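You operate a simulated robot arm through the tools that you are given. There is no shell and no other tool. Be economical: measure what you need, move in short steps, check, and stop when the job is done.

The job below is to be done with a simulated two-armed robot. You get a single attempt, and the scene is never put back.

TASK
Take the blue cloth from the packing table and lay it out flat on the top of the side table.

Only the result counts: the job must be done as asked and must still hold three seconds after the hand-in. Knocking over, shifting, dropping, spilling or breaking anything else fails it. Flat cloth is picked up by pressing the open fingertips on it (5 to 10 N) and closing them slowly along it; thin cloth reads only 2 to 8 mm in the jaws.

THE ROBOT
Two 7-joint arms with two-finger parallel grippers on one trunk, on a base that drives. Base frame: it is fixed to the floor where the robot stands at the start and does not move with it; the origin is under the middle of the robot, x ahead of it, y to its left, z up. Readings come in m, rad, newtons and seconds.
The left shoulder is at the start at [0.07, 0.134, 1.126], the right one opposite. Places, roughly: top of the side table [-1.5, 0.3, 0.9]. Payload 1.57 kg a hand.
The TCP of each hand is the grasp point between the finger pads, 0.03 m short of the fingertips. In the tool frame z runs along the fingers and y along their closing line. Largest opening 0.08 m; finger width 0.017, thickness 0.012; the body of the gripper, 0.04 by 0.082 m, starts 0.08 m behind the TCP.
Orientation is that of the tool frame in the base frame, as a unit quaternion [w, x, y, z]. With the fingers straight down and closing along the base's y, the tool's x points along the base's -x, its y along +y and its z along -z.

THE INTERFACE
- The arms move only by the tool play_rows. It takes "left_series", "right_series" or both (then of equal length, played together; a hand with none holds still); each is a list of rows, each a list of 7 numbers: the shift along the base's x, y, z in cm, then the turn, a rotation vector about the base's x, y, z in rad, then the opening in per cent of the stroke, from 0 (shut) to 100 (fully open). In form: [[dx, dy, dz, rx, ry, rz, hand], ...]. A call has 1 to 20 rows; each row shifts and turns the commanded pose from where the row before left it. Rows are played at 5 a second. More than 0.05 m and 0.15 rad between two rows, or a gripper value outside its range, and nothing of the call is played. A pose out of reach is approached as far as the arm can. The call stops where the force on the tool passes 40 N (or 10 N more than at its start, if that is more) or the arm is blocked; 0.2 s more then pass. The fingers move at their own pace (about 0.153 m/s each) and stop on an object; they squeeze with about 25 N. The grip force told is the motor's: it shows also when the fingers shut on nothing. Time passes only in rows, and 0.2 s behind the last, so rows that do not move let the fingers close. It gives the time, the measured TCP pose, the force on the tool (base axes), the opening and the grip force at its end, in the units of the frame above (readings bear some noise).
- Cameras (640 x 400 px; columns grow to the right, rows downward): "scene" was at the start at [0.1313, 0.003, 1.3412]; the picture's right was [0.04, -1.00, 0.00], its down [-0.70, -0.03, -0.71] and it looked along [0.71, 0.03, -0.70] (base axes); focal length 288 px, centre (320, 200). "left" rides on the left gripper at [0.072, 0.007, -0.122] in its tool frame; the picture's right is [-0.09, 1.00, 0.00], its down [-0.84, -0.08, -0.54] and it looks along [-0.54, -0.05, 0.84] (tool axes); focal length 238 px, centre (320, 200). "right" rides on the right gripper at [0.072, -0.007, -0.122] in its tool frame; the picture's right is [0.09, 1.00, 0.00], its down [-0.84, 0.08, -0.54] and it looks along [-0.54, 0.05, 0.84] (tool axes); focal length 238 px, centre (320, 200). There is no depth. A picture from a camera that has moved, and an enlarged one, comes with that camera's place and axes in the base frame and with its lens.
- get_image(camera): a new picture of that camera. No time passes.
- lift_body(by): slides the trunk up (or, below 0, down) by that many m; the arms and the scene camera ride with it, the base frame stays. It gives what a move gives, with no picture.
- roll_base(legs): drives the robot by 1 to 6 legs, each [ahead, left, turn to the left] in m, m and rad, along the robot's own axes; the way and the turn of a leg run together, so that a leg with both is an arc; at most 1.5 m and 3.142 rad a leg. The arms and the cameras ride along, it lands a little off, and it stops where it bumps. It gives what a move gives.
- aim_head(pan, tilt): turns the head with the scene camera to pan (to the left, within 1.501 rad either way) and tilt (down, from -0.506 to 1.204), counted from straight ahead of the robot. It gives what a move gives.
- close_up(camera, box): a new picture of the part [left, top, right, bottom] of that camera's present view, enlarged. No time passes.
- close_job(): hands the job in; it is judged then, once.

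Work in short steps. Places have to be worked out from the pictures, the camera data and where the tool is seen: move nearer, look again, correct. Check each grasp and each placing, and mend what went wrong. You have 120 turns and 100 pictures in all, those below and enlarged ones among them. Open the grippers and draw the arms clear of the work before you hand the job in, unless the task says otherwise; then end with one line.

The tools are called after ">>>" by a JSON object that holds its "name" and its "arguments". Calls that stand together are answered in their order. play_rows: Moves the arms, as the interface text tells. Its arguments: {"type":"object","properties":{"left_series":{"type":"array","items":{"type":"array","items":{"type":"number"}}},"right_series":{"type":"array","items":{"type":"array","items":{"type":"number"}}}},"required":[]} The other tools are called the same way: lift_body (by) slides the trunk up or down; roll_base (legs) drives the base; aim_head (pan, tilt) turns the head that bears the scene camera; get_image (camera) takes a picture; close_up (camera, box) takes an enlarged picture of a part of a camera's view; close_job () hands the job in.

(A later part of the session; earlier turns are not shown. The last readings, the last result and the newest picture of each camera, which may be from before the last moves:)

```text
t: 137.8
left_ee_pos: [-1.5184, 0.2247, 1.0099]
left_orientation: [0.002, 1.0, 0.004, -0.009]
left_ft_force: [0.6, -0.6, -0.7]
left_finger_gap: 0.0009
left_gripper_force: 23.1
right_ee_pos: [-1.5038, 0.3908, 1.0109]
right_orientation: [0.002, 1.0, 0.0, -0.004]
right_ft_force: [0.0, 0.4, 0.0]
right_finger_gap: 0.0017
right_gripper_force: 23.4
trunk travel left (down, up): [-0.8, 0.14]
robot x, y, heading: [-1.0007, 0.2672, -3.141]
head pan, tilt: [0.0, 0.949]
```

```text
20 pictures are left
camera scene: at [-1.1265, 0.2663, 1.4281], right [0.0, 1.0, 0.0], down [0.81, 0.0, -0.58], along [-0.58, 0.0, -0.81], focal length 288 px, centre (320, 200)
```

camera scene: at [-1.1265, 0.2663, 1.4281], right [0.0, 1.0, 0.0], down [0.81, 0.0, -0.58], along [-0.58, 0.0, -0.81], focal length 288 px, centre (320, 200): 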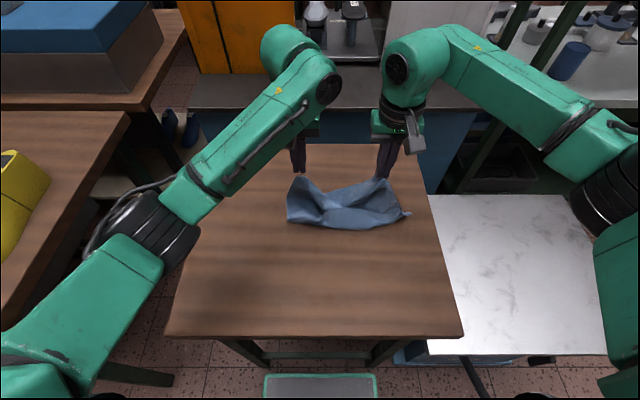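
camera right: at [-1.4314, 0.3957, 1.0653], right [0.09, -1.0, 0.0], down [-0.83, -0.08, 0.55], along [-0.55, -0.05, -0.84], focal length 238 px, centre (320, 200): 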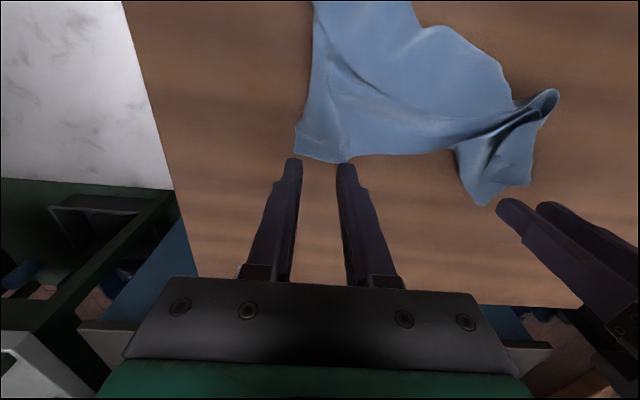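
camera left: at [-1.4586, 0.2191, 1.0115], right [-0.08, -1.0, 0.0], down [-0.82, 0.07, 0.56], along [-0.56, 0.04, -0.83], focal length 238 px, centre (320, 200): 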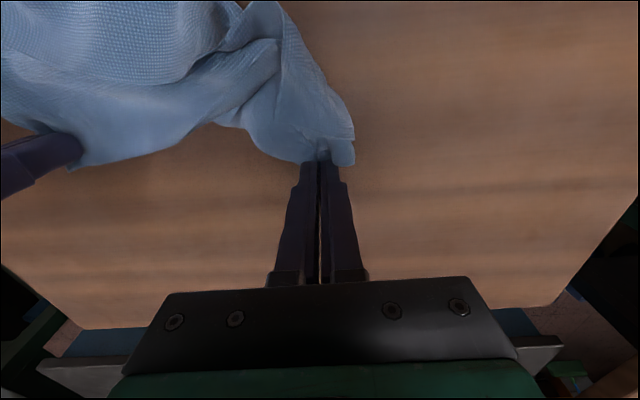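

Both hold and the cloth is opening between them. I'll raise the trunk 0.12 and spread the hands a little to see the sheet.

>>> {"name": "lift_body", "arguments": {"by": 0.12}}

>>> {"name": "play_rows", "arguments": {"left_series": [[0.3, -0.4, 1, 0, 0, 0, 0], [0.3, -0.4, 1, 0, 0, 0, 0], [0.3, -0.4, 1, 0, 0, 0, 0], [0, 0, 0, 0, 0, 0, 0]], "right_series": [[0.2, 0.3, 1, 0, 0, 0, 0], [0.2, 0.3, 1, 0, 0, 0, 0], [0.2, 0.3, 1, 0, 0, 0, 0], [0, 0, 0, 0, 0, 0, 0]]}}

>>> {"name": "get_image", "arguments": {"camera": "scene"}}

```text
t: 139.3
left_ee_pos: [-1.5194, 0.2232, 1.1285]
left_orientation: [0.002, 1.0, 0.004, -0.01]
left_ft_force: [-1.0, 0.7, -0.4]
left_finger_gap: 0.0006
left_gripper_force: 22.9
right_ee_pos: [-1.5041, 0.3903, 1.1301]
right_orientation: [0.003, 1.0, 0.001, -0.003]
right_ft_force: [-0.5, -0.7, 0.6]
right_finger_gap: 0.0019
right_gripper_force: 23.3
trunk travel left (down, up): [-0.92, 0.02]
robot x, y, heading: [-1.0053, 0.2652, -3.144]
head pan, tilt: [0.0, 0.949]
```

```text
t: 140.3
left_ee_pos: [-1.5098, 0.2125, 1.1582]
left_orientation: [0.002, 1.0, 0.004, -0.01]
left_ft_force: [0.4, -0.8, 0.1]
left_finger_gap: 0.0007
left_gripper_force: 22.9
right_ee_pos: [-1.4965, 0.3971, 1.1597]
right_orientation: [0.003, 1.0, 0.0, -0.003]
right_ft_force: [0.3, -0.1, 0.7]
right_finger_gap: 0.0017
right_gripper_force: 23.4
trunk travel left (down, up): [-0.92, 0.02]
robot x, y, heading: [-1.0046, 0.2647, -3.142]
head pan, tilt: [0.0, 0.949]
```

```text
19 pictures are left
camera scene: at [-1.1262, 0.2655, 1.5482], right [0.0, 1.0, 0.0], down [0.81, 0.0, -0.58], along [-0.58, 0.0, -0.81], focal length 288 px, centre (320, 200)
```

scene: 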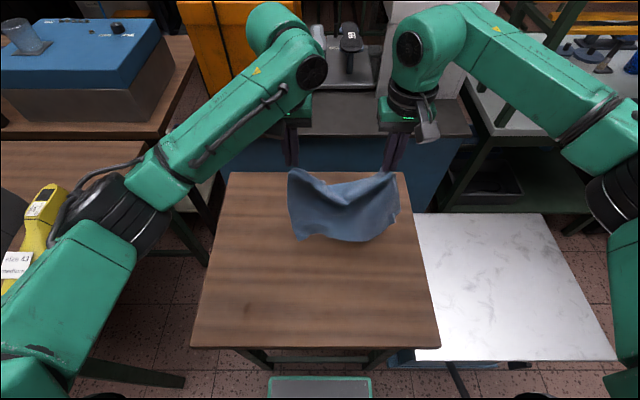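

The cloth now hangs as an open sheet with its free edge at the table. I'll lift 4 cm, carry it 5 cm farther out, and spread the hands slightly.

>>> {"name": "play_rows", "arguments": {"left_series": [[0, 0, 1.5, 0, 0, 0, 0], [0, -0.2, 1.5, 0, 0, 0, 0], [-0.5, -0.2, 1, 0, 0, 0, 0], [-0.8, -0.1, 0, 0, 0, 0, 0], [-0.8, 0, 0, 0, 0, 0, 0], [-0.8, 0, 0, 0, 0, 0, 0], [-0.8, 0, 0, 0, 0, 0, 0], [-0.8, 0, 0, 0, 0, 0, 0], [0, 0, 0, 0, 0, 0, 0], [0, 0, 0, 0, 0, 0, 0]], "right_series": [[0, 0, 1.5, 0, 0, 0, 0], [0, 0.2, 1.5, 0, 0, 0, 0], [-0.6, 0.2, 1, 0, 0, 0, 0], [-1, 0.1, 0, 0, 0, 0, 0], [-1, 0, 0, 0, 0, 0, 0], [-1, 0, 0, 0, 0, 0, 0], [-1, 0, 0, 0, 0, 0, 0], [-1, 0, 0, 0, 0, 0, 0], [-0.2, 0, 0, 0, 0, 0, 0], [0, 0, 0, 0, 0, 0, 0]]}}

>>> {"name": "get_image", "arguments": {"camera": "scene"}}

```text
t: 142.5
left_ee_pos: [-1.5537, 0.2079, 1.1983]
left_orientation: [0.0, 1.0, 0.004, -0.01]
left_ft_force: [-0.6, 0.5, 0.2]
left_finger_gap: 0.0011
left_gripper_force: 23.1
right_ee_pos: [-1.5552, 0.4045, 1.1988]
right_orientation: [0.003, 1.0, -0.001, -0.004]
right_ft_force: [0.3, -0.4, -0.2]
right_finger_gap: 0.0022
right_gripper_force: 23.5
trunk travel left (down, up): [-0.92, 0.02]
robot x, y, heading: [-1.0026, 0.2645, -3.145]
head pan, tilt: [0.0, 0.949]
```

```text
18 pictures are left
camera scene: at [-1.1259, 0.2655, 1.5482], right [0.0, 1.0, 0.0], down [0.81, 0.0, -0.58], along [-0.58, 0.0, -0.81], focal length 288 px, centre (320, 200)
```

scene: 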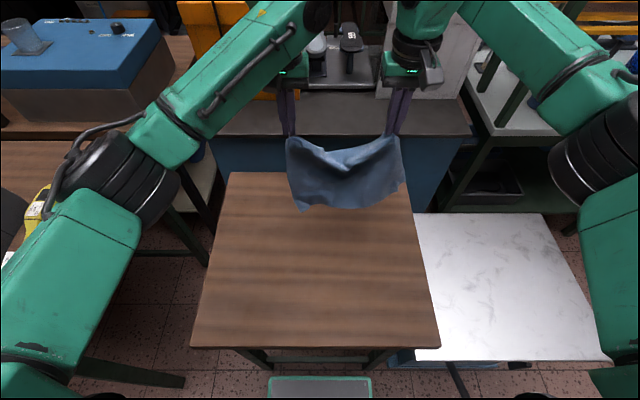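

The top edge sags, so I'll spread the hands by about 2.5 cm in total, watching the force.

>>> {"name": "play_rows", "arguments": {"left_series": [[0, -0.4, 0, 0, 0, 0, 0], [0, -0.4, 0, 0, 0, 0, 0], [0, -0.4, 0, 0, 0, 0, 0], [0, 0, 0, 0, 0, 0, 0]], "right_series": [[0, 0.4, 0, 0, 0, 0, 0], [0, 0.4, 0, 0, 0, 0, 0], [0, 0.4, 0, 0, 0, 0, 0], [0, 0, 0, 0, 0, 0, 0]]}}

>>> {"name": "close_up", "arguments": {"camera": "scene", "box": [240, 90, 448, 220]}}

```text
t: 143.5
left_ee_pos: [-1.5551, 0.1957, 1.1984]
left_orientation: [0.002, 1.0, 0.005, -0.01]
left_ft_force: [0.0, -0.5, 0.2]
left_finger_gap: 0.0006
left_gripper_force: 23.1
right_ee_pos: [-1.5565, 0.4168, 1.1994]
right_orientation: [0.003, 1.0, -0.001, -0.004]
right_ft_force: [0.0, -0.4, -0.1]
right_finger_gap: 0.0016
right_gripper_force: 23.5
trunk travel left (down, up): [-0.92, 0.02]
robot x, y, heading: [-1.0017, 0.2651, -3.144]
head pan, tilt: [0.0, 0.949]
```

```text
3.08 times, centred on (344, 155) of scene
camera zoom: at [-1.1262, 0.2654, 1.5482], right [0.0, 1.0, 0.0], down [0.81, 0.0, -0.58], along [-0.58, 0.0, -0.81], focal length 886 px, centre (246, 338)
```

zoom: 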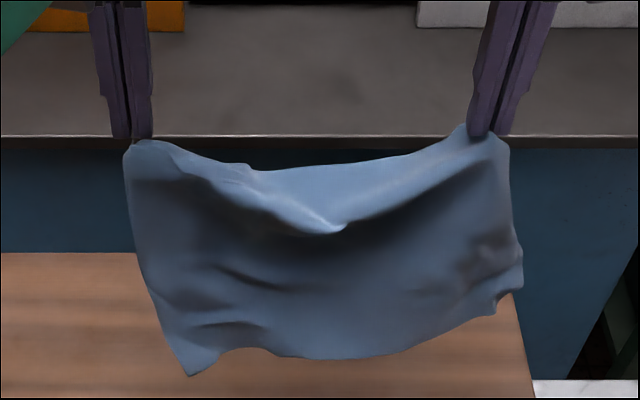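

Excellent, it is a nearly open sheet. Spread 4 mm more each, lower until the free edge touches, and begin the pull toward me.

>>> {"name": "play_rows", "arguments": {"left_series": [[0, -0.4, -1, 0, 0, 0, 0], [0, 0, -1.5, 0, 0, 0, 0], [0.4, 0, -1.5, 0, 0, 0, 0], [1.2, 0, -1.4, 0, 0, 0, 0], [1.4, 0, -1.4, 0, 0, 0, 0], [0, 0, 0, 0, 0, 0, 0]], "right_series": [[0, 0.4, -1, 0, 0, 0, 0], [0, 0, -1.5, 0, 0, 0, 0], [0.4, 0, -1.5, 0, 0, 0, 0], [1.2, 0, -1.4, 0, 0, 0, 0], [1.4, 0, -1.4, 0, 0, 0, 0], [0, 0, 0, 0, 0, 0, 0]]}}

```text
t: 144.9
left_ee_pos: [-1.5274, 0.192, 1.1297]
left_orientation: [0.001, 1.0, 0.004, -0.01]
left_ft_force: [-0.4, -0.6, -1.6]
left_finger_gap: 0.0006
left_gripper_force: 22.9
right_ee_pos: [-1.5248, 0.4193, 1.1317]
right_orientation: [0.003, 1.0, 0.0, -0.003]
right_ft_force: [0.3, -1.1, 0.3]
right_finger_gap: 0.002
right_gripper_force: 23.5
trunk travel left (down, up): [-0.92, 0.02]
robot x, y, heading: [-1.0059, 0.2647, -3.141]
head pan, tilt: [0.0, 0.949]
```

Both arms follow. Continuing the lay-down.

>>> {"name": "play_rows", "arguments": {"left_series": [[1.4, 0, -1.4, 0, 0, 0, 0], [1.4, 0, -1.4, 0, 0, 0, 0], [1.4, 0, -1.4, 0, 0, 0, 0], [1.4, 0, -1.4, 0, 0, 0, 0], [1.4, 0, -1.4, 0, 0, 0, 0], [1.4, 0, -1.4, 0, 0, 0, 0], [1.4, 0, -1.4, 0, 0, 0, 0], [1.4, 0, -1.4, 0, 0, 0, 0], [1.4, 0, -1.4, 0, 0, 0, 0], [1.4, 0, -1.4, 0, 0, 0, 0], [0, 0, 0, 0, 0, 0, 0]], "right_series": [[1.4, 0, -1.4, 0, 0, 0, 0], [1.4, 0, -1.4, 0, 0, 0, 0], [1.4, 0, -1.4, 0, 0, 0, 0], [1.4, 0, -1.4, 0, 0, 0, 0], [1.4, 0, -1.4, 0, 0, 0, 0], [1.4, 0, -1.4, 0, 0, 0, 0], [1.4, 0, -1.4, 0, 0, 0, 0], [1.4, 0, -1.4, 0, 0, 0, 0], [1.4, 0, -1.4, 0, 0, 0, 0], [1.4, 0, -1.4, 0, 0, 0, 0], [0, 0, 0, 0, 0, 0, 0]]}}

>>> {"name": "get_image", "arguments": {"camera": "scene"}}

```text
t: 147.3
left_ee_pos: [-1.3835, 0.1931, 0.9905]
left_orientation: [0.001, 1.0, 0.004, -0.01]
left_ft_force: [0.1, 0.0, 0.2]
left_finger_gap: 0.0009
left_gripper_force: 22.6
right_ee_pos: [-1.3873, 0.4201, 0.9945]
right_orientation: [0.002, 1.0, 0.001, -0.003]
right_ft_force: [-0.5, -0.6, -0.4]
right_finger_gap: 0.0017
right_gripper_force: 23.2
trunk travel left (down, up): [-0.92, 0.02]
robot x, y, heading: [-1.0037, 0.2657, -3.141]
head pan, tilt: [0.0, 0.949]
```

```text
16 pictures are left
camera scene: at [-1.1265, 0.2655, 1.5482], right [0.0, 1.0, 0.0], down [0.81, 0.0, -0.58], along [-0.58, 0.0, -0.81], focal length 288 px, centre (320, 200)
```

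scene: 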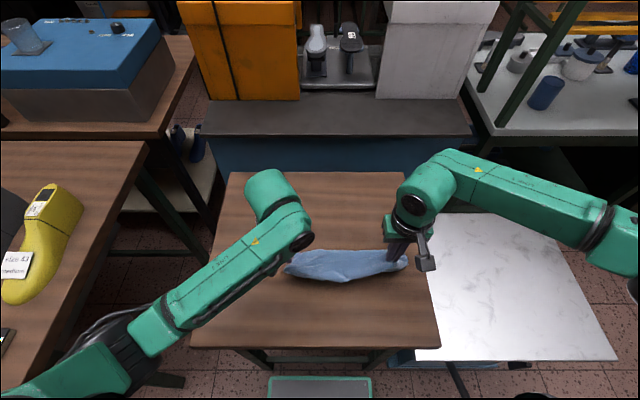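

The free edge slid toward me to x≈−1.46. I'll finish laying at x≈−1.30, release, and afterwards pull the far edge outward with the fingertips to take out the slack.

>>> {"name": "play_rows", "arguments": {"left_series": [[0.8, 0, -1.4, 0, 0, 0, 0], [1, 0, -1.4, 0, 0, 0, 0], [1.2, 0, -1.4, 0, 0, 0, 0], [1.4, 0, -1.4, 0, 0, 0, 0], [1.4, 0, -1.4, 0, 0, 0, 0], [1.4, 0, -1.2, 0, 0, 0, 0], [1, 0, -0.8, 0, 0, 0, 0], [0, 0, -0.3, 0, 0, 0, 0], [0, 0, 0, 0, 0, 0, 0]], "right_series": [[0.8, 0, -1.4, 0, 0, 0, 0], [1, 0, -1.4, 0, 0, 0, 0], [1.2, 0, -1.4, 0, 0, 0, 0], [1.4, 0, -1.4, 0, 0, 0, 0], [1.4, 0, -1.4, 0, 0, 0, 0], [1.4, 0, -1.4, 0, 0, 0, 0], [1.2, 0, -1, 0, 0, 0, 0], [0, 0, -0.3, 0, 0, 0, 0], [0, 0, 0, 0, 0, 0, 0]]}}

>>> {"name": "get_image", "arguments": {"camera": "scene"}}

```text
t: 149.3
left_ee_pos: [-1.3026, 0.1891, 0.8982]
left_orientation: [0.002, 1.0, 0.004, -0.009]
left_ft_force: [-0.2, 0.2, 0.2]
left_finger_gap: 0.0008
left_gripper_force: 23.0
right_ee_pos: [-1.3019, 0.4195, 0.8961]
right_orientation: [0.003, 1.0, 0.0, -0.004]
right_ft_force: [-0.3, 0.0, -0.3]
right_finger_gap: 0.0016
right_gripper_force: 23.7
trunk travel left (down, up): [-0.92, 0.02]
robot x, y, heading: [-1.004, 0.2636, -3.14]
head pan, tilt: [0.0, 0.949]
```

```text
15 pictures are left
camera scene: at [-1.1262, 0.2655, 1.5482], right [0.0, 1.0, 0.0], down [0.81, 0.0, -0.58], along [-0.58, 0.0, -0.81], focal length 288 px, centre (320, 200)
```

scene: 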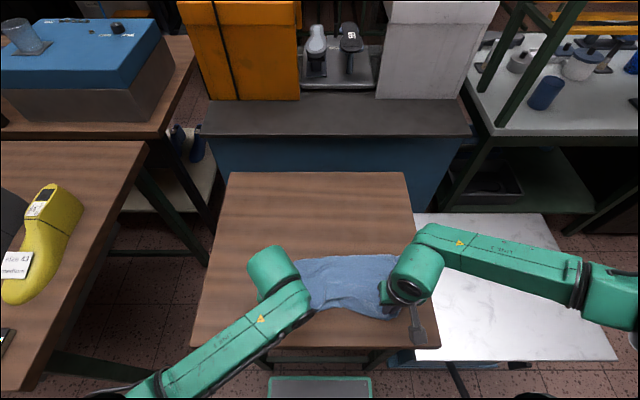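

Since the sheet slides easily, a better way is to lay it the other way: lift it to hang over the near half, then lower while moving away from me so the held edge leads to the far side. Lifting now.

>>> {"name": "play_rows", "arguments": {"left_series": [[0, 0, 2.2, 0, 0, 0, 0], [-0.3, 0, 2.2, 0, 0, 0, 0], [-0.4, 0, 2.2, 0, 0, 0, 0], [-0.4, 0, 2.2, 0, 0, 0, 0], [-0.4, 0, 2.2, 0, 0, 0, 0], [-0.4, 0, 2.2, 0, 0, 0, 0], [-0.4, 0, 2.2, 0, 0, 0, 0], [-0.4, 0, 2.2, 0, 0, 0, 0], [-0.4, 0, 2.2, 0, 0, 0, 0], [-0.4, 0, 2.2, 0, 0, 0, 0], [-0.4, 0, 2.2, 0, 0, 0, 0], [-0.4, 0, 2.2, 0, 0, 0, 0], [-0.4, 0, 2.2, 0, 0, 0, 0], [-0.4, 0, 2.2, 0, 0, 0, 0], [-0.4, 0, 2.2, 0, 0, 0, 0], [-0.4, 0, 2.2, 0, 0, 0, 0], [-0.4, 0, 2.2, 0, 0, 0, 0], [0, 0, 0, 0, 0, 0, 0]], "right_series": [[0, 0, 2.2, 0, 0, 0, 0], [-0.3, 0, 2.2, 0, 0, 0, 0], [-0.4, 0, 2.2, 0, 0, 0, 0], [-0.4, 0, 2.2, 0, 0, 0, 0], [-0.4, 0, 2.2, 0, 0, 0, 0], [-0.4, 0, 2.2, 0, 0, 0, 0], [-0.4, 0, 2.2, 0, 0, 0, 0], [-0.4, 0, 2.2, 0, 0, 0, 0], [-0.4, 0, 2.2, 0, 0, 0, 0], [-0.4, 0, 2.2, 0, 0, 0, 0], [-0.4, 0, 2.2, 0, 0, 0, 0], [-0.4, 0, 2.2, 0, 0, 0, 0], [-0.4, 0, 2.2, 0, 0, 0, 0], [-0.4, 0, 2.2, 0, 0, 0, 0], [-0.4, 0, 2.2, 0, 0, 0, 0], [-0.4, 0, 2.2, 0, 0, 0, 0], [-0.4, 0, 2.2, 0, 0, 0, 0], [0, 0, 0, 0, 0, 0, 0]]}}

>>> {"name": "get_image", "arguments": {"camera": "scene"}}

```text
t: 153.1
left_ee_pos: [-1.3664, 0.1908, 1.2725]
left_orientation: [0.001, 1.0, 0.003, -0.01]
left_ft_force: [0.2, 0.4, 0.3]
left_finger_gap: 0.0008
left_gripper_force: 23.4
right_ee_pos: [-1.3676, 0.4182, 1.2709]
right_orientation: [0.003, 1.0, 0.0, -0.003]
right_ft_force: [0.3, -0.1, 0.2]
right_finger_gap: 0.0019
right_gripper_force: 23.9
trunk travel left (down, up): [-0.92, 0.02]
robot x, y, heading: [-1.004, 0.265, -3.138]
head pan, tilt: [0.0, 0.949]
```

```text
14 pictures are left
camera scene: at [-1.1264, 0.2655, 1.5482], right [0.0, 1.0, 0.0], down [0.81, 0.0, -0.58], along [-0.58, 0.0, -0.81], focal length 288 px, centre (320, 200)
```

scene: 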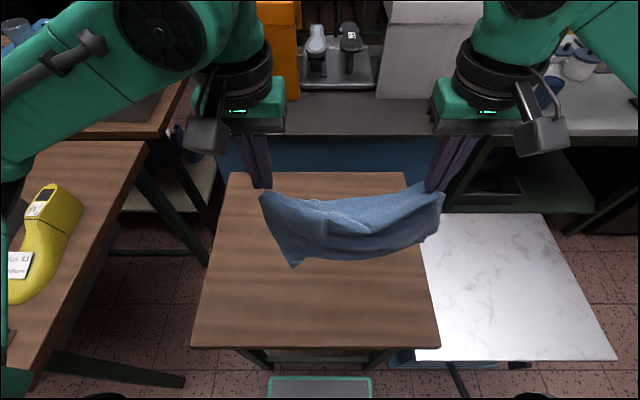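

>>> {"name": "close_up", "arguments": {"camera": "scene", "box": [240, 160, 460, 290]}}

>>> {"name": "get_image", "arguments": {"camera": "right"}}

```text
2.91 times, centred on (350, 225) of scene
camera zoom: at [-1.1264, 0.2655, 1.5482], right [0.0, 1.0, 0.0], down [0.81, 0.0, -0.58], along [-0.58, 0.0, -0.81], focal length 837 px, centre (233, 127)
```

zoom: 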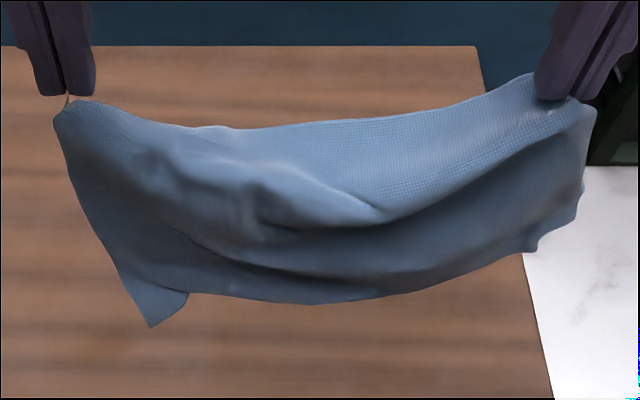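

```text
12 pictures are left
camera right: at [-1.2922, 0.4261, 1.3916], right [0.09, -1.0, 0.0], down [-0.83, -0.08, 0.55], along [-0.55, -0.05, -0.84], focal length 238 px, centre (320, 200)
```

right: 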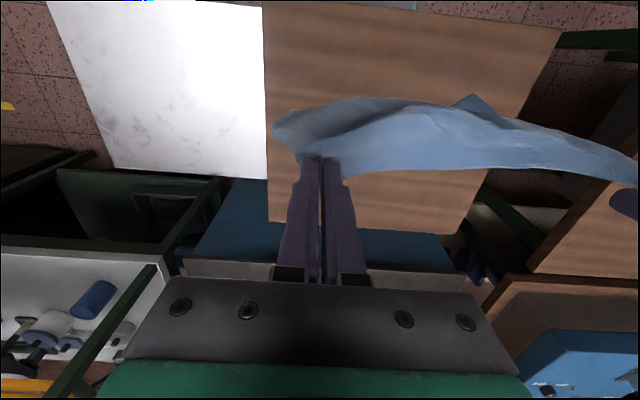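

The sheet is mostly open, though the left pinch is thin. I'll lower the trunk 0.12 so the free edge touches the table, then lower while moving away from me.

>>> {"name": "lift_body", "arguments": {"by": -0.12}}

>>> {"name": "play_rows", "arguments": {"left_series": [[-0.5, -0.2, -1.4, 0, 0, 0, 0], [-1, -0.2, -1.4, 0, 0, 0, 0], [-1.1, 0, -1.4, 0, 0, 0, 0], [-1.1, 0, -1.4, 0, 0, 0, 0], [-1.1, 0, -1.4, 0, 0, 0, 0], [-1.1, 0, -1.4, 0, 0, 0, 0], [-1.1, 0, -1.4, 0, 0, 0, 0], [-1.1, 0, -1.4, 0, 0, 0, 0], [-1.1, 0, -1.4, 0, 0, 0, 0], [-1.1, 0, -1.4, 0, 0, 0, 0], [-1.1, 0, -1.4, 0, 0, 0, 0], [-1.1, 0, -1.4, 0, 0, 0, 0], [-1.1, 0, -1.4, 0, 0, 0, 0], [-1.1, 0, -1.4, 0, 0, 0, 0], [-1.1, 0, -1.4, 0, 0, 0, 0], [-1.1, 0, -1.4, 0, 0, 0, 0], [-1.1, 0, -1.3, 0, 0, 0, 0], [-1.1, 0, -1, 0, 0, 0, 0], [-0.5, 0, 0, 0, 0, 0, 0], [0, 0, 0, 0, 0, 0, 0]], "right_series": [[-0.5, 0.2, -1.4, 0, 0, 0, 0], [-1, 0.2, -1.4, 0, 0, 0, 0], [-1.1, 0, -1.4, 0, 0, 0, 0], [-1.1, 0, -1.4, 0, 0, 0, 0], [-1.1, 0, -1.4, 0, 0, 0, 0], [-1.1, 0, -1.4, 0, 0, 0, 0], [-1.1, 0, -1.4, 0, 0, 0, 0], [-1.1, 0, -1.4, 0, 0, 0, 0], [-1.1, 0, -1.4, 0, 0, 0, 0], [-1.1, 0, -1.4, 0, 0, 0, 0], [-1.1, 0, -1.4, 0, 0, 0, 0], [-1.1, 0, -1.4, 0, 0, 0, 0], [-1.1, 0, -1.4, 0, 0, 0, 0], [-1.1, 0, -1.4, 0, 0, 0, 0], [-1.1, 0, -1.4, 0, 0, 0, 0], [-1.1, 0, -1.4, 0, 0, 0, 0], [-1.1, 0, -1.3, 0, 0, 0, 0], [-1.1, 0, -1, 0, 0, 0, 0], [-0.5, 0, 0, 0, 0, 0, 0], [0, 0, 0, 0, 0, 0, 0]]}}

>>> {"name": "get_image", "arguments": {"camera": "scene"}}

```text
t: 154.6
left_ee_pos: [-1.366, 0.19, 1.1524]
left_orientation: [0.002, 1.0, 0.005, -0.009]
left_ft_force: [0.3, -0.8, 0.2]
left_finger_gap: 0.0009
left_gripper_force: 22.9
right_ee_pos: [-1.3656, 0.4177, 1.1496]
right_orientation: [0.003, 1.0, 0.0, -0.003]
right_ft_force: [0.1, 0.3, -0.9]
right_finger_gap: 0.002
right_gripper_force: 23.7
trunk travel left (down, up): [-0.8, 0.14]
robot x, y, heading: [-1.0026, 0.2687, -3.144]
head pan, tilt: [0.0, 0.949]
```

```text
t: 158.8
left_ee_pos: [-1.5612, 0.1866, 0.9062]
left_orientation: [0.001, 1.0, 0.003, -0.01]
left_ft_force: [-0.9, 0.5, -0.3]
left_finger_gap: 0.0009
left_gripper_force: 22.6
right_ee_pos: [-1.5616, 0.4225, 0.9032]
right_orientation: [0.002, 1.0, 0.0, -0.004]
right_ft_force: [-0.6, 0.7, -0.4]
right_finger_gap: 0.0018
right_gripper_force: 23.0
trunk travel left (down, up): [-0.8, 0.14]
robot x, y, heading: [-1.0006, 0.2633, -3.144]
head pan, tilt: [0.0, 0.949]
```

```text
11 pictures are left
camera scene: at [-1.1259, 0.2655, 1.4282], right [0.0, 1.0, 0.0], down [0.81, 0.0, -0.58], along [-0.58, 0.0, -0.81], focal length 288 px, centre (320, 200)
```

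scene: 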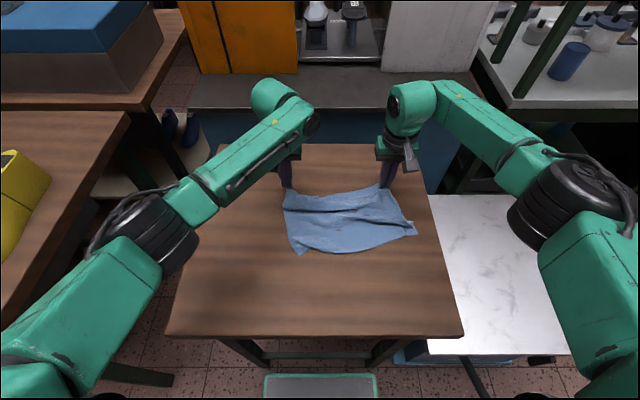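

Very nice: the sheet lies nearly flat. A close look for remaining folds.

>>> {"name": "close_up", "arguments": {"camera": "scene", "box": [260, 165, 440, 275]}}

```text
3.56 times, centred on (350, 220) of scene
camera zoom: at [-1.1259, 0.2655, 1.4282], right [0.0, 1.0, 0.0], down [0.81, 0.0, -0.58], along [-0.58, 0.0, -0.81], focal length 1023 px, centre (213, 129)
```

zoom: 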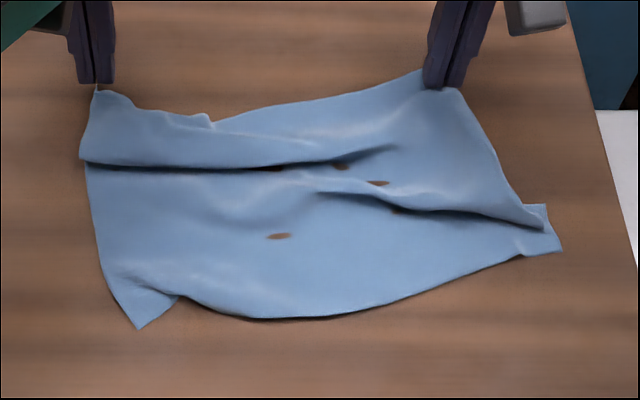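

Two overlapping ridges remain between far and near edges. I'll lift the held edge about 10 cm so the ridges drop out, spread the hands slightly, and lay it down again pulling outward.

>>> {"name": "play_rows", "arguments": {"left_series": [[0.3, 0, 2, 0, 0, 0, 0], [0.3, -0.2, 2, 0, 0, 0, 0], [0.3, -0.2, 2, 0, 0, 0, 0], [0.3, -0.2, 2, 0, 0, 0, 0], [0.3, -0.2, 2, 0, 0, 0, 0], [0.3, 0, 2, 0, 0, 0, 0], [0, 0, 0, 0, 0, 0, 0], [-0.6, 0, -1.2, 0, 0, 0, 0], [-0.6, 0, -1.5, 0, 0, 0, 0], [-0.6, 0, -1.5, 0, 0, 0, 0], [-0.6, 0, -1.5, 0, 0, 0, 0], [-0.5, 0, -1.5, 0, 0, 0, 0], [-0.5, 0, -1.5, 0, 0, 0, 0], [-0.5, 0, -1.5, 0, 0, 0, 0], [-0.3, 0, -1.5, 0, 0, 0, 0], [0, 0, -0.9, 0, 0, 0, 0], [0, 0, 0, 0, 0, 0, 0]], "right_series": [[0.3, 0, 2, 0, 0, 0, 0], [0.3, 0.3, 2, 0, 0, 0, 0], [0.3, 0.3, 2, 0, 0, 0, 0], [0.3, 0.3, 2, 0, 0, 0, 0], [0.3, 0.3, 2, 0, 0, 0, 0], [0.3, 0, 2, 0, 0, 0, 0], [0, 0, 0, 0, 0, 0, 0], [-0.6, 0, -1.2, 0, 0, 0, 0], [-0.6, 0, -1.5, 0, 0, 0, 0], [-0.6, 0, -1.5, 0, 0, 0, 0], [-0.6, 0, -1.5, 0, 0, 0, 0], [-0.5, 0, -1.5, 0, 0, 0, 0], [-0.5, 0, -1.5, 0, 0, 0, 0], [-0.5, 0, -1.5, 0, 0, 0, 0], [-0.3, 0, -1.5, 0, 0, 0, 0], [0, 0, -0.7, 0, 0, 0, 0], [0, 0, 0, 0, 0, 0, 0]]}}

>>> {"name": "close_up", "arguments": {"camera": "scene", "box": [250, 150, 450, 275]}}

```text
t: 162.4
left_ee_pos: [-1.5861, 0.1778, 0.8978]
left_orientation: [0.001, 1.0, 0.004, -0.009]
left_ft_force: [-0.2, 1.2, 0.0]
left_finger_gap: 0.0008
left_gripper_force: 22.6
right_ee_pos: [-1.5849, 0.4348, 0.9008]
right_orientation: [0.002, 1.0, 0.0, -0.004]
right_ft_force: [0.9, -1.7, 0.4]
right_finger_gap: 0.0018
right_gripper_force: 24.0
trunk travel left (down, up): [-0.8, 0.14]
robot x, y, heading: [-1.0034, 0.269, -3.145]
head pan, tilt: [0.0, 0.949]
```

```text
3.20 times, centred on (350, 212) of scene
camera zoom: at [-1.1261, 0.2654, 1.4282], right [0.0, 1.0, 0.0], down [0.81, 0.0, -0.58], along [-0.58, 0.0, -0.81], focal length 921 px, centre (224, 160)
```

zoom: 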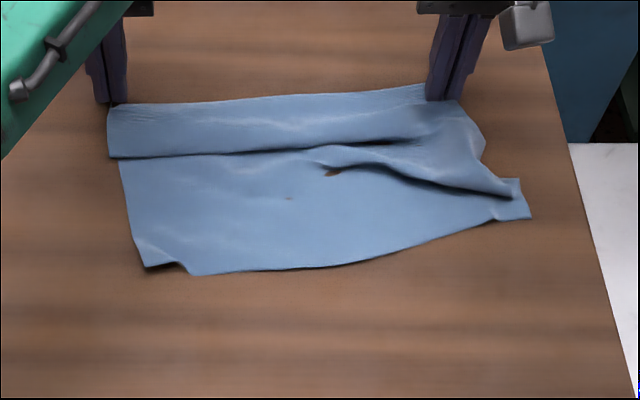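

The far edge is straight now; the leftover fold needs the near part drawn toward me. I'll release the left hand, keep right holding the far edge, and place the closed left fingertips on the near-left part to drag it.

>>> {"name": "play_rows", "arguments": {"left_series": [[0, 0, -0.3, 0, 0, 0, 0], [0, 0, 0, 0, 0, 0, 12], [0, 0, 0, 0, 0, 0, 25], [0, 0, 1, 0, 0, 0, 25], [0, 0, 2.5, 0, 0, 0, 25], [1, 0.5, 2.5, 0, 0, 0, 10], [2.5, 1.5, 0, 0, 0, 0, 0], [2.5, 1.5, 0, 0, 0, 0, 0], [2.5, 1.5, 0, 0, 0, 0, 0], [2.5, 1.5, 0, 0, 0, 0, 0], [1.7, 0.2, -2, 0, 0, 0, 0], [0, 0, -2, 0, 0, 0, 0], [0, 0, -1.4, 0, 0, 0, 0], [0, 0, -0.4, 0, 0, 0, 0], [0, 0, 0, 0, 0, 0, 0]]}}

```text
t: 165.6
left_ee_pos: [-1.4578, 0.244, 0.8989]
left_orientation: [0.001, 1.0, 0.005, -0.01]
left_ft_force: [0.3, 0.6, 0.1]
left_finger_gap: 0.0001
left_gripper_force: 21.5
right_ee_pos: [-1.5845, 0.4349, 0.9001]
right_orientation: [0.003, 1.0, 0.0, -0.004]
right_ft_force: [-0.6, -0.5, 0.3]
right_finger_gap: 0.0018
right_gripper_force: 23.6
trunk travel left (down, up): [-0.8, 0.14]
robot x, y, heading: [-1.0013, 0.2662, -3.142]
head pan, tilt: [0.0, 0.949]
```

>>> {"name": "play_rows", "arguments": {"left_series": [[0, 0, -0.4, 0, 0, 0, 0], [0, 0, -0.2, 0, 0, 0, 0], [0, 0, -0.08, 0, 0, 0, 0], [0, 0, 0, 0, 0, 0, 0]]}}

```text
t: 166.6
left_ee_pos: [-1.4596, 0.2442, 0.8915]
left_orientation: [0.002, 1.0, 0.004, -0.01]
left_ft_force: [-0.4, 0.3, -0.3]
left_finger_gap: 0.0
left_gripper_force: 21.6
right_ee_pos: [-1.5849, 0.4341, 0.9015]
right_orientation: [0.003, 1.0, 0.0, -0.003]
right_ft_force: [-0.7, -0.7, -0.2]
right_finger_gap: 0.0018
right_gripper_force: 23.7
trunk travel left (down, up): [-0.8, 0.14]
robot x, y, heading: [-1.0018, 0.2642, -3.141]
head pan, tilt: [0.0, 0.949]
```

>>> {"name": "play_rows", "arguments": {"left_series": [[0, 0, -0.08, 0, 0, 0, 0], [0, 0, -0.05, 0, 0, 0, 0], [0, 0, 0, 0, 0, 0, 0]]}}

```text
t: 167.4
left_ee_pos: [-1.458, 0.2454, 0.8923]
left_orientation: [0.001, 1.0, 0.004, -0.01]
left_ft_force: [-0.7, -0.5, 0.2]
left_finger_gap: 0.0
left_gripper_force: 21.7
right_ee_pos: [-1.5845, 0.4352, 0.9007]
right_orientation: [0.002, 1.0, 0.0, -0.004]
right_ft_force: [0.7, 0.1, 0.2]
right_finger_gap: 0.0016
right_gripper_force: 23.2
trunk travel left (down, up): [-0.8, 0.14]
robot x, y, heading: [-1.0016, 0.266, -3.143]
head pan, tilt: [0.0, 0.949]
```

>>> {"name": "play_rows", "arguments": {"left_series": [[0, 0, -0.08, 0, 0, 0, 0], [0, 0, -0.05, 0, 0, 0, 0], [0, 0, 0, 0, 0, 0, 0]]}}

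```text
t: 168.2
left_ee_pos: [-1.459, 0.2468, 0.8915]
left_orientation: [0.0, 1.0, 0.005, -0.012]
left_ft_force: [-2.0, -1.2, 12.5]
left_finger_gap: 0.0001
left_gripper_force: 21.2
right_ee_pos: [-1.5839, 0.434, 0.9025]
right_orientation: [0.003, 1.0, 0.0, -0.005]
right_ft_force: [0.7, 0.0, 0.6]
right_finger_gap: 0.0018
right_gripper_force: 23.8
trunk travel left (down, up): [-0.8, 0.14]
robot x, y, heading: [-1.0011, 0.2684, -3.14]
head pan, tilt: [0.0, 0.949]
```

Contact 12.5 N. Dragging the near-left part toward me in small steps.

>>> {"name": "play_rows", "arguments": {"left_series": [[0.4, -0.05, 0, 0, 0, 0, 0], [0.5, -0.05, 0, 0, 0, 0, 0], [0.5, -0.1, 0, 0, 0, 0, 0], [0.5, -0.1, 0, 0, 0, 0, 0], [0.5, -0.1, 0, 0, 0, 0, 0], [0.5, -0.1, 0, 0, 0, 0, 0], [0.5, -0.1, 0, 0, 0, 0, 0], [0.5, -0.1, 0, 0, 0, 0, 0], [0.5, -0.1, 0, 0, 0, 0, 0], [0.5, 0, 0, 0, 0, 0, 0], [0.5, 0, 0, 0, 0, 0, 0], [0.5, 0, 0, 0, 0, 0, 0], [0, 0, 0, 0, 0, 0, 0]]}}

>>> {"name": "close_up", "arguments": {"camera": "scene", "box": [240, 150, 450, 290]}}

```text
t: 171.0
left_ee_pos: [-1.3988, 0.2368, 0.8911]
left_orientation: [0.001, 1.0, 0.004, -0.013]
left_ft_force: [-8.5, -1.0, 38.4]
left_finger_gap: 0.0001
left_gripper_force: 20.9
right_ee_pos: [-1.5832, 0.4349, 0.9023]
right_orientation: [0.003, 1.0, 0.0, -0.005]
right_ft_force: [0.4, 0.6, 1.2]
right_finger_gap: 0.0017
right_gripper_force: 23.6
trunk travel left (down, up): [-0.8, 0.14]
robot x, y, heading: [-1.005, 0.2666, -3.143]
head pan, tilt: [0.0, 0.949]
```

```text
2.86 times, centred on (345, 220) of scene
camera zoom: at [-1.1229, 0.2654, 1.4286], right [0.0, 1.0, 0.0], down [0.81, 0.0, -0.58], along [-0.58, 0.0, -0.81], focal length 822 px, centre (249, 143)
```

zoom: 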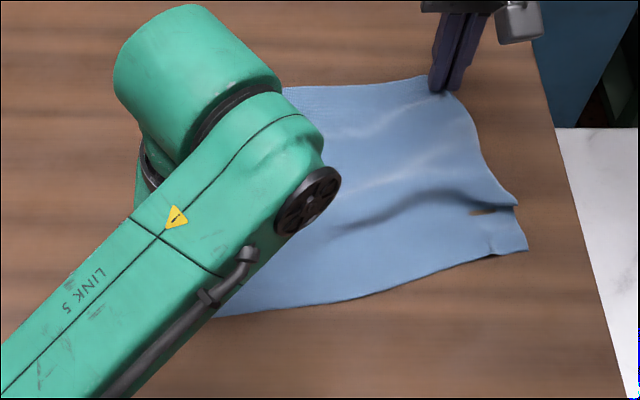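

The fold has opened over most of the sheet; only a small pleat remains near the right edge. I'll ease the left press as an anchor, release the right hand, and drag the near-right corner the same way.

>>> {"name": "play_rows", "arguments": {"left_series": [[0, 0, 0.06, 0, 0, 0, 0], [0, 0, 0, 0, 0, 0, 0], [0, 0, 0, 0, 0, 0, 0], [0, 0, 0, 0, 0, 0, 0], [0, 0, 0, 0, 0, 0, 0], [0, 0, 0, 0, 0, 0, 0], [0, 0, 0, 0, 0, 0, 0], [0, 0, 0, 0, 0, 0, 0], [0, 0, 0, 0, 0, 0, 0], [0, 0, 0, 0, 0, 0, 0], [0, 0, 0, 0, 0, 0, 0], [0, 0, 0, 0, 0, 0, 0], [0, 0, 0, 0, 0, 0, 0], [0, 0, 0, 0, 0, 0, 0]], "right_series": [[0, 0, -0.6, 0, 0, 0, 0], [0, 0, 0, 0, 0, 0, 12], [0, 0, 0, 0, 0, 0, 25], [0, 0, 1, 0, 0, 0, 25], [0, 0, 2.5, 0, 0, 0, 25], [1, 0.2, 2, 0, 0, 0, 10], [3, 0.4, 0, 0, 0, 0, 0], [3, 0.4, 0, 0, 0, 0, 0], [3, 0.3, 0, 0, 0, 0, 0], [3, 0.3, 0, 0, 0, 0, 0], [0.4, 0, -2, 0, 0, 0, 0], [0, 0, -2, 0, 0, 0, 0], [0, 0, -1.4, 0, 0, 0, 0], [0, 0, 0, 0, 0, 0, 0]]}}

>>> {"name": "close_up", "arguments": {"camera": "right", "box": [120, 0, 560, 275]}}

```text
t: 174.0
left_ee_pos: [-1.3982, 0.2371, 0.8911]
left_orientation: [0.001, 1.0, 0.005, -0.011]
left_ft_force: [-4.7, -0.6, 32.9]
left_finger_gap: 0.0
left_gripper_force: 21.6
right_ee_pos: [-1.4498, 0.45, 0.8976]
right_orientation: [0.002, 1.0, -0.001, -0.005]
right_ft_force: [0.2, 1.1, -0.3]
right_finger_gap: 0.0003
right_gripper_force: 21.0
trunk travel left (down, up): [-0.8, 0.14]
robot x, y, heading: [-1.0012, 0.2634, -3.144]
head pan, tilt: [0.0, 0.949]
```

```text
1.45 times, centred on (340, 138) of right
camera zoom: at [-1.3747, 0.4579, 1.0182], right [0.09, -1.0, 0.0], down [-0.83, -0.08, 0.55], along [-0.55, -0.05, -0.83], focal length 347 px, centre (291, 291)
```

zoom: 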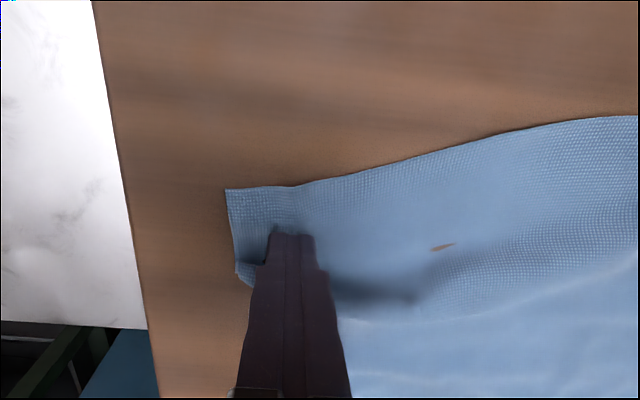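

The right fingertips are on the near side of the pleat, by the corner. Pressing down.

>>> {"name": "play_rows", "arguments": {"right_series": [[0, 0, -0.4, 0, 0, 0, 0], [0, 0, -0.2, 0, 0, 0, 0], [0, 0, -0.1, 0, 0, 0, 0], [0, 0, 0, 0, 0, 0, 0]]}}

```text
t: 175.0
left_ee_pos: [-1.397, 0.2361, 0.8906]
left_orientation: [0.002, 1.0, 0.003, -0.012]
left_ft_force: [-5.9, 1.5, 23.3]
left_finger_gap: 0.0
left_gripper_force: 21.9
right_ee_pos: [-1.4491, 0.4494, 0.89]
right_orientation: [0.003, 1.0, 0.0, -0.008]
right_ft_force: [0.3, 3.3, 19.4]
right_finger_gap: 0.0001
right_gripper_force: 21.2
trunk travel left (down, up): [-0.8, 0.14]
robot x, y, heading: [-1.0044, 0.2669, -3.139]
head pan, tilt: [0.0, 0.949]
```

Right presses at 19 N; dragging toward me 4 cm with a slight outward component.

>>> {"name": "play_rows", "arguments": {"right_series": [[0.3, 0.05, 0.03, 0, 0, 0, 0], [0.5, 0.05, 0, 0, 0, 0, 0], [0.5, 0.1, 0, 0, 0, 0, 0], [0.5, 0.1, 0, 0, 0, 0, 0], [0.5, 0.1, 0, 0, 0, 0, 0], [0.5, 0.1, 0, 0, 0, 0, 0], [0.5, 0.1, 0, 0, 0, 0, 0], [0.5, 0.1, 0, 0, 0, 0, 0], [0.5, 0, 0, 0, 0, 0, 0], [0, 0, 0, 0, 0, 0, 0]]}}

>>> {"name": "play_rows", "arguments": {"left_series": [[0, 0, 1, 0, 0, 0, 0], [0, 0, 3, 0, 0, 0, 0], [0, -3, 4, 0, 0, 0, 0], [0, -4, 3, 0, 0, 0, 0], [0, -4, 1, 0, 0, 0, 0], [0, -4, 0, 0, 0, 0, 0], [0, 0, 0, 0, 0, 0, 0]], "right_series": [[0, 0, 1, 0, 0, 0, 0], [0, 0, 3, 0, 0, 0, 0], [0, 3, 4, 0, 0, 0, 0], [0, 4, 3, 0, 0, 0, 0], [0, 4, 1, 0, 0, 0, 0], [0, 3, 0, 0, 0, 0, 0], [0, 0, 0, 0, 0, 0, 0]]}}

>>> {"name": "close_up", "arguments": {"camera": "scene", "box": [220, 140, 460, 300]}}

```text
t: 177.2
left_ee_pos: [-1.3961, 0.2363, 0.8904]
left_orientation: [0.001, 1.0, 0.005, -0.012]
left_ft_force: [-2.1, 3.7, 18.0]
left_finger_gap: 0.0
left_gripper_force: 21.3
right_ee_pos: [-1.4052, 0.4577, 0.891]
right_orientation: [0.003, 1.0, 0.0, -0.007]
right_ft_force: [-7.7, 0.4, 29.5]
right_finger_gap: 0.0
right_gripper_force: 21.7
trunk travel left (down, up): [-0.8, 0.14]
robot x, y, heading: [-1.0014, 0.2626, -3.141]
head pan, tilt: [0.0, 0.949]
```

```text
t: 178.8
left_ee_pos: [-1.3977, 0.0881, 1.0065]
left_orientation: [0.002, 1.0, 0.004, -0.01]
left_ft_force: [0.6, 0.2, 0.8]
left_finger_gap: 0.0001
left_gripper_force: 21.2
right_ee_pos: [-1.4091, 0.5965, 1.0064]
right_orientation: [0.002, 1.0, 0.001, -0.003]
right_ft_force: [-0.3, 0.4, -1.1]
right_finger_gap: 0.0
right_gripper_force: 21.0
trunk travel left (down, up): [-0.8, 0.14]
robot x, y, heading: [-1.005, 0.266, -3.139]
head pan, tilt: [0.0, 0.949]
```

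```text
2.50 times, centred on (340, 220) of scene
camera zoom: at [-1.1266, 0.2658, 1.4281], right [0.0, 1.0, 0.0], down [0.81, 0.0, -0.58], along [-0.58, 0.0, -0.81], focal length 720 px, centre (270, 150)
```

zoom: 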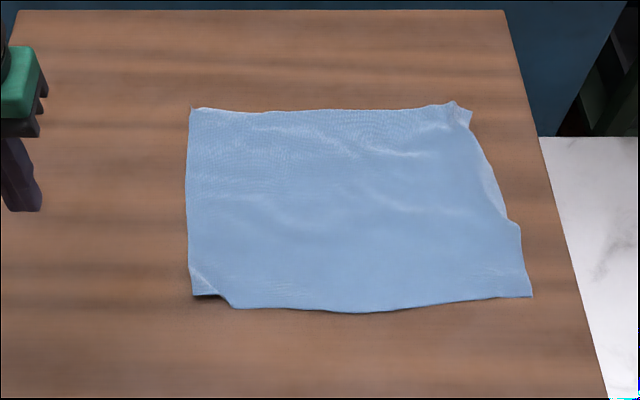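

The cloth is almost perfectly flat now; small pleats remain at the near-left corner and along the right edge near the far corner. I'll touch those up with light press-and-drag strokes.

>>> {"name": "play_rows", "arguments": {"left_series": [[0.1, 2.5, 0, 0, 0, 0, 0], [0.1, 2.5, -1, 0, 0, 0, 0], [0.1, 2.5, -2, 0, 0, 0, 0], [0.1, 2.5, -2, 0, 0, 0, 0], [0.1, 2.4, -2, 0, 0, 0, 0], [0, 0, -2, 0, 0, 0, 0], [0, 0, -1.5, 0, 0, 0, 0], [0, 0, -0.7, 0, 0, 0, 0], [0, 0, -0.2, 0, 0, 0, 0], [0, 0, 0, 0, 0, 0, 0]], "right_series": [[-2, -2.8, 0, 0, 0, 0, 0], [-2, -2.8, -1, 0, 0, 0, 0], [-2, -2.8, -2, 0, 0, 0, 0], [-2, -2.8, -2, 0, 0, 0, 0], [-1.6, -2.8, -2, 0, 0, 0, 0], [0, 0, -2, 0, 0, 0, 0], [0, 0, -1.5, 0, 0, 0, 0], [0, 0, -0.7, 0, 0, 0, 0], [0, 0, -0.2, 0, 0, 0, 0], [0, 0, 0, 0, 0, 0, 0]]}}

```text
t: 181.0
left_ee_pos: [-1.3939, 0.2119, 0.8959]
left_orientation: [0.002, 1.0, 0.005, -0.01]
left_ft_force: [0.2, 0.4, -0.1]
left_finger_gap: 0.0
left_gripper_force: 21.2
right_ee_pos: [-1.5057, 0.4571, 0.8949]
right_orientation: [0.003, 1.0, 0.001, -0.003]
right_ft_force: [-0.5, 1.0, 0.4]
right_finger_gap: 0.0
right_gripper_force: 21.4
trunk travel left (down, up): [-0.8, 0.14]
robot x, y, heading: [-1.001, 0.2692, -3.138]
head pan, tilt: [0.0, 0.949]
```

>>> {"name": "play_rows", "arguments": {"left_series": [[0, 0, -0.3, 0, 0, 0, 0], [0, 0, -0.1, 0, 0, 0, 0], [0, 0, -0.06, 0, 0, 0, 0], [0, 0, 0, 0, 0, 0, 0]], "right_series": [[0, 0, -0.3, 0, 0, 0, 0], [0, 0, -0.1, 0, 0, 0, 0], [0, 0, -0.06, 0, 0, 0, 0], [0, 0, 0, 0, 0, 0, 0]]}}

```text
t: 182.0
left_ee_pos: [-1.3938, 0.2104, 0.8922]
left_orientation: [0.001, 1.0, 0.004, -0.01]
left_ft_force: [-0.2, -0.7, -0.7]
left_finger_gap: 0.0
left_gripper_force: 21.4
right_ee_pos: [-1.5052, 0.4575, 0.8914]
right_orientation: [0.002, 1.0, 0.0, -0.005]
right_ft_force: [-2.1, 1.4, 12.9]
right_finger_gap: 0.0
right_gripper_force: 21.1
trunk travel left (down, up): [-0.8, 0.14]
robot x, y, heading: [-0.9988, 0.2647, -3.146]
head pan, tilt: [0.0, 0.949]
```

Right is in contact (13 N): stroke it outward 1.4 cm. Left still needs a little more depth.

>>> {"name": "play_rows", "arguments": {"left_series": [[0, 0, -0.08, 0, 0, 0, 0], [0, 0, -0.06, 0, 0, 0, 0], [0, 0, 0, 0, 0, 0, 0], [0, 0, 0, 0, 0, 0, 0], [0, 0, 0, 0, 0, 0, 0], [0, 0, 0, 0, 0, 0, 0]], "right_series": [[0, 0.3, 0, 0, 0, 0, 0], [0, 0.3, 0, 0, 0, 0, 0], [0, 0.3, 0, 0, 0, 0, 0], [0, 0.3, 0, 0, 0, 0, 0], [0, 0.2, 0, 0, 0, 0, 0], [0, 0, 0, 0, 0, 0, 0]]}}

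```text
t: 183.4
left_ee_pos: [-1.392, 0.2094, 0.8911]
left_orientation: [0.0, 1.0, 0.005, -0.012]
left_ft_force: [-0.5, -0.9, -0.1]
left_finger_gap: 0.0
left_gripper_force: 21.2
right_ee_pos: [-1.5027, 0.4696, 0.891]
right_orientation: [0.002, 1.0, -0.001, -0.005]
right_ft_force: [2.0, -4.8, 19.1]
right_finger_gap: 0.0
right_gripper_force: 21.3
trunk travel left (down, up): [-0.8, 0.14]
robot x, y, heading: [-1.004, 0.2655, -3.142]
head pan, tilt: [0.0, 0.949]
```

Now left slightly deeper with its outward stroke; the right lifts off.

>>> {"name": "play_rows", "arguments": {"left_series": [[0, 0, -0.07, 0, 0, 0, 0], [0, 0, -0.04, 0, 0, 0, 0], [0.3, -0.15, 0, 0, 0, 0, 0], [0.3, -0.15, 0, 0, 0, 0, 0], [0.3, -0.15, 0, 0, 0, 0, 0], [0.3, -0.15, 0, 0, 0, 0, 0], [0.2, -0.1, 0, 0, 0, 0, 0], [0, 0, 0, 0, 0, 0, 0]], "right_series": [[0, 0, 1, 0, 0, 0, 0], [0, 0, 2, 0, 0, 0, 0], [0, 2, 3, 0, 0, 0, 0], [0, 3, 3, 0, 0, 0, 0], [0, 4, 2, 0, 0, 0, 0], [0, 4, 1, 0, 0, 0, 0], [0, 0, 0, 0, 0, 0, 0], [0, 0, 0, 0, 0, 0, 0]]}}

>>> {"name": "play_rows", "arguments": {"left_series": [[0, 0, 1, 0, 0, 0, 0], [0, 0, 3, 0, 0, 0, 0], [0, -3, 4, 0, 0, 0, 0], [0, -4, 3, 0, 0, 0, 0], [0, -4, 1, 0, 0, 0, 0], [0, 0, 0, 0, 0, 0, 0]]}}

>>> {"name": "close_up", "arguments": {"camera": "scene", "box": [220, 140, 460, 300]}}

```text
t: 185.2
left_ee_pos: [-1.3785, 0.2047, 0.8916]
left_orientation: [0.001, 1.0, 0.004, -0.012]
left_ft_force: [-4.3, 4.1, 29.6]
left_finger_gap: 0.0
left_gripper_force: 21.6
right_ee_pos: [-1.5044, 0.5952, 1.005]
right_orientation: [0.003, 1.0, 0.0, -0.005]
right_ft_force: [-0.3, -0.2, -0.5]
right_finger_gap: 0.0001
right_gripper_force: 21.6
right hand out of reach, approached as far as the arm can: row 6
trunk travel left (down, up): [-0.8, 0.14]
robot x, y, heading: [-1.0021, 0.2681, -3.141]
head pan, tilt: [0.0, 0.949]
```

```text
t: 186.6
left_ee_pos: [-1.378, 0.092, 1.012]
left_orientation: [0.001, 1.0, 0.003, -0.01]
left_ft_force: [0.1, -0.2, -0.9]
left_finger_gap: 0.0002
left_gripper_force: 21.6
right_ee_pos: [-1.507, 0.5926, 1.0043]
right_orientation: [0.003, 1.0, 0.0, -0.003]
right_ft_force: [0.1, -0.4, -0.4]
right_finger_gap: 0.0
right_gripper_force: 21.1
trunk travel left (down, up): [-0.8, 0.14]
robot x, y, heading: [-1.0061, 0.2651, -3.144]
head pan, tilt: [0.0, 0.949]
```

```text
2.50 times, centred on (340, 220) of scene
camera zoom: at [-1.1266, 0.266, 1.4281], right [0.0, 1.0, 0.0], down [0.81, 0.0, -0.58], along [-0.58, 0.0, -0.81], focal length 720 px, centre (270, 150)
```

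zoom: 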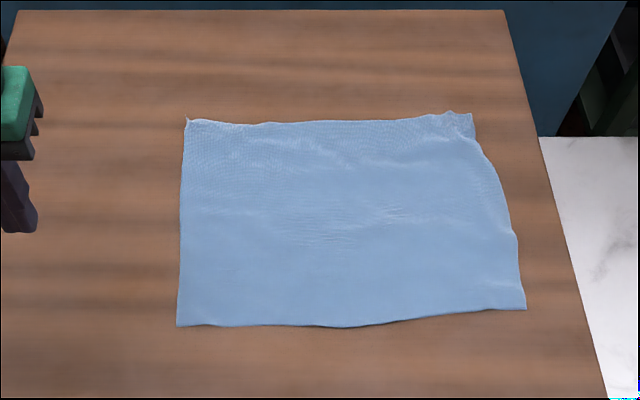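

The cloth measures about 0.29 × 0.22 m, fully spread, with only a small rumple at the far-right corner. One last outward stroke there.

>>> {"name": "play_rows", "arguments": {"right_series": [[0, -2, 0, 0, 0, 0, 0], [-0.6, -2.5, -1, 0, 0, 0, 0], [-0.8, -2.5, -2, 0, 0, 0, 0], [-0.8, -2.5, -2, 0, 0, 0, 0], [-0.8, -2.5, -2, 0, 0, 0, 0], [-0.8, -1.8, -2, 0, 0, 0, 0], [0, 0, -1, 0, 0, 0, 0], [0, 0, -0.7, 0, 0, 0, 0], [0, 0, -0.2, 0, 0, 0, 0], [0, 0, -0.3, 0, 0, 0, 0], [0, 0, 0, 0, 0, 0, 0]]}}

```text
t: 189.0
left_ee_pos: [-1.3777, 0.0905, 1.0125]
left_orientation: [0.002, 1.0, 0.004, -0.01]
left_ft_force: [0.0, -0.1, 0.5]
left_finger_gap: 0.0
left_gripper_force: 21.3
right_ee_pos: [-1.5431, 0.4521, 0.8943]
right_orientation: [0.003, 1.0, 0.0, -0.004]
right_ft_force: [0.6, 0.3, 0.2]
right_finger_gap: 0.0
right_gripper_force: 21.1
trunk travel left (down, up): [-0.8, 0.14]
robot x, y, heading: [-0.9988, 0.2665, -3.142]
head pan, tilt: [0.0, 0.949]
```

>>> {"name": "play_rows", "arguments": {"right_series": [[0, 0, -0.25, 0, 0, 0, 0], [0, 0, -0.1, 0, 0, 0, 0], [0, 0, -0.06, 0, 0, 0, 0], [0, 0, 0, 0, 0, 0, 0]]}}

```text
t: 190.0
left_ee_pos: [-1.3783, 0.0903, 1.0121]
left_orientation: [0.001, 1.0, 0.004, -0.01]
left_ft_force: [-0.1, -1.2, -0.7]
left_finger_gap: 0.0
left_gripper_force: 21.1
right_ee_pos: [-1.5422, 0.4534, 0.89]
right_orientation: [0.003, 1.0, 0.0, -0.004]
right_ft_force: [-1.5, 0.6, 6.4]
right_finger_gap: 0.0001
right_gripper_force: 21.0
trunk travel left (down, up): [-0.8, 0.14]
robot x, y, heading: [-1.0011, 0.2643, -3.143]
head pan, tilt: [0.0, 0.949]
```

Contact at 6 N; stroking outward about 1.3 cm and then lifting clear.

>>> {"name": "play_rows", "arguments": {"right_series": [[0, 0, -0.03, 0, 0, 0, 0], [-0.2, 0.25, 0, 0, 0, 0, 0], [-0.2, 0.25, 0, 0, 0, 0, 0], [-0.2, 0.25, 0, 0, 0, 0, 0], [-0.2, 0.25, 0, 0, 0, 0, 0], [0, 0, 1, 0, 0, 0, 0], [0, 0, 2, 0, 0, 0, 0], [1, 1, 3, 0, 0, 0, 0], [1, 2, 3, 0, 0, 0, 0], [1, 3, 2, 0, 0, 0, 0], [1, 3, 1, 0, 0, 0, 0], [0, 0, 0, 0, 0, 0, 0]]}}

>>> {"name": "close_up", "arguments": {"camera": "scene", "box": [220, 140, 460, 300]}}

```text
t: 192.6
left_ee_pos: [-1.3783, 0.0906, 1.0125]
left_orientation: [0.001, 1.0, 0.004, -0.009]
left_ft_force: [0.4, -0.1, -0.1]
left_finger_gap: 0.0001
left_gripper_force: 21.4
right_ee_pos: [-1.5115, 0.5517, 1.0105]
right_orientation: [0.002, 1.0, 0.001, -0.003]
right_ft_force: [-0.4, -1.1, 0.0]
right_finger_gap: 0.0002
right_gripper_force: 21.6
trunk travel left (down, up): [-0.8, 0.14]
robot x, y, heading: [-1.0038, 0.265, -3.141]
head pan, tilt: [0.0, 0.949]
```

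```text
2.50 times, centred on (340, 220) of scene
camera zoom: at [-1.1266, 0.2647, 1.4281], right [0.0, 1.0, 0.0], down [0.81, 0.0, -0.58], along [-0.58, 0.0, -0.81], focal length 720 px, centre (270, 150)
```

zoom: 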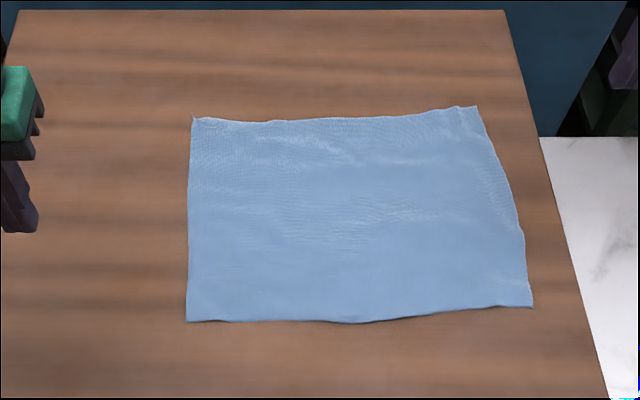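

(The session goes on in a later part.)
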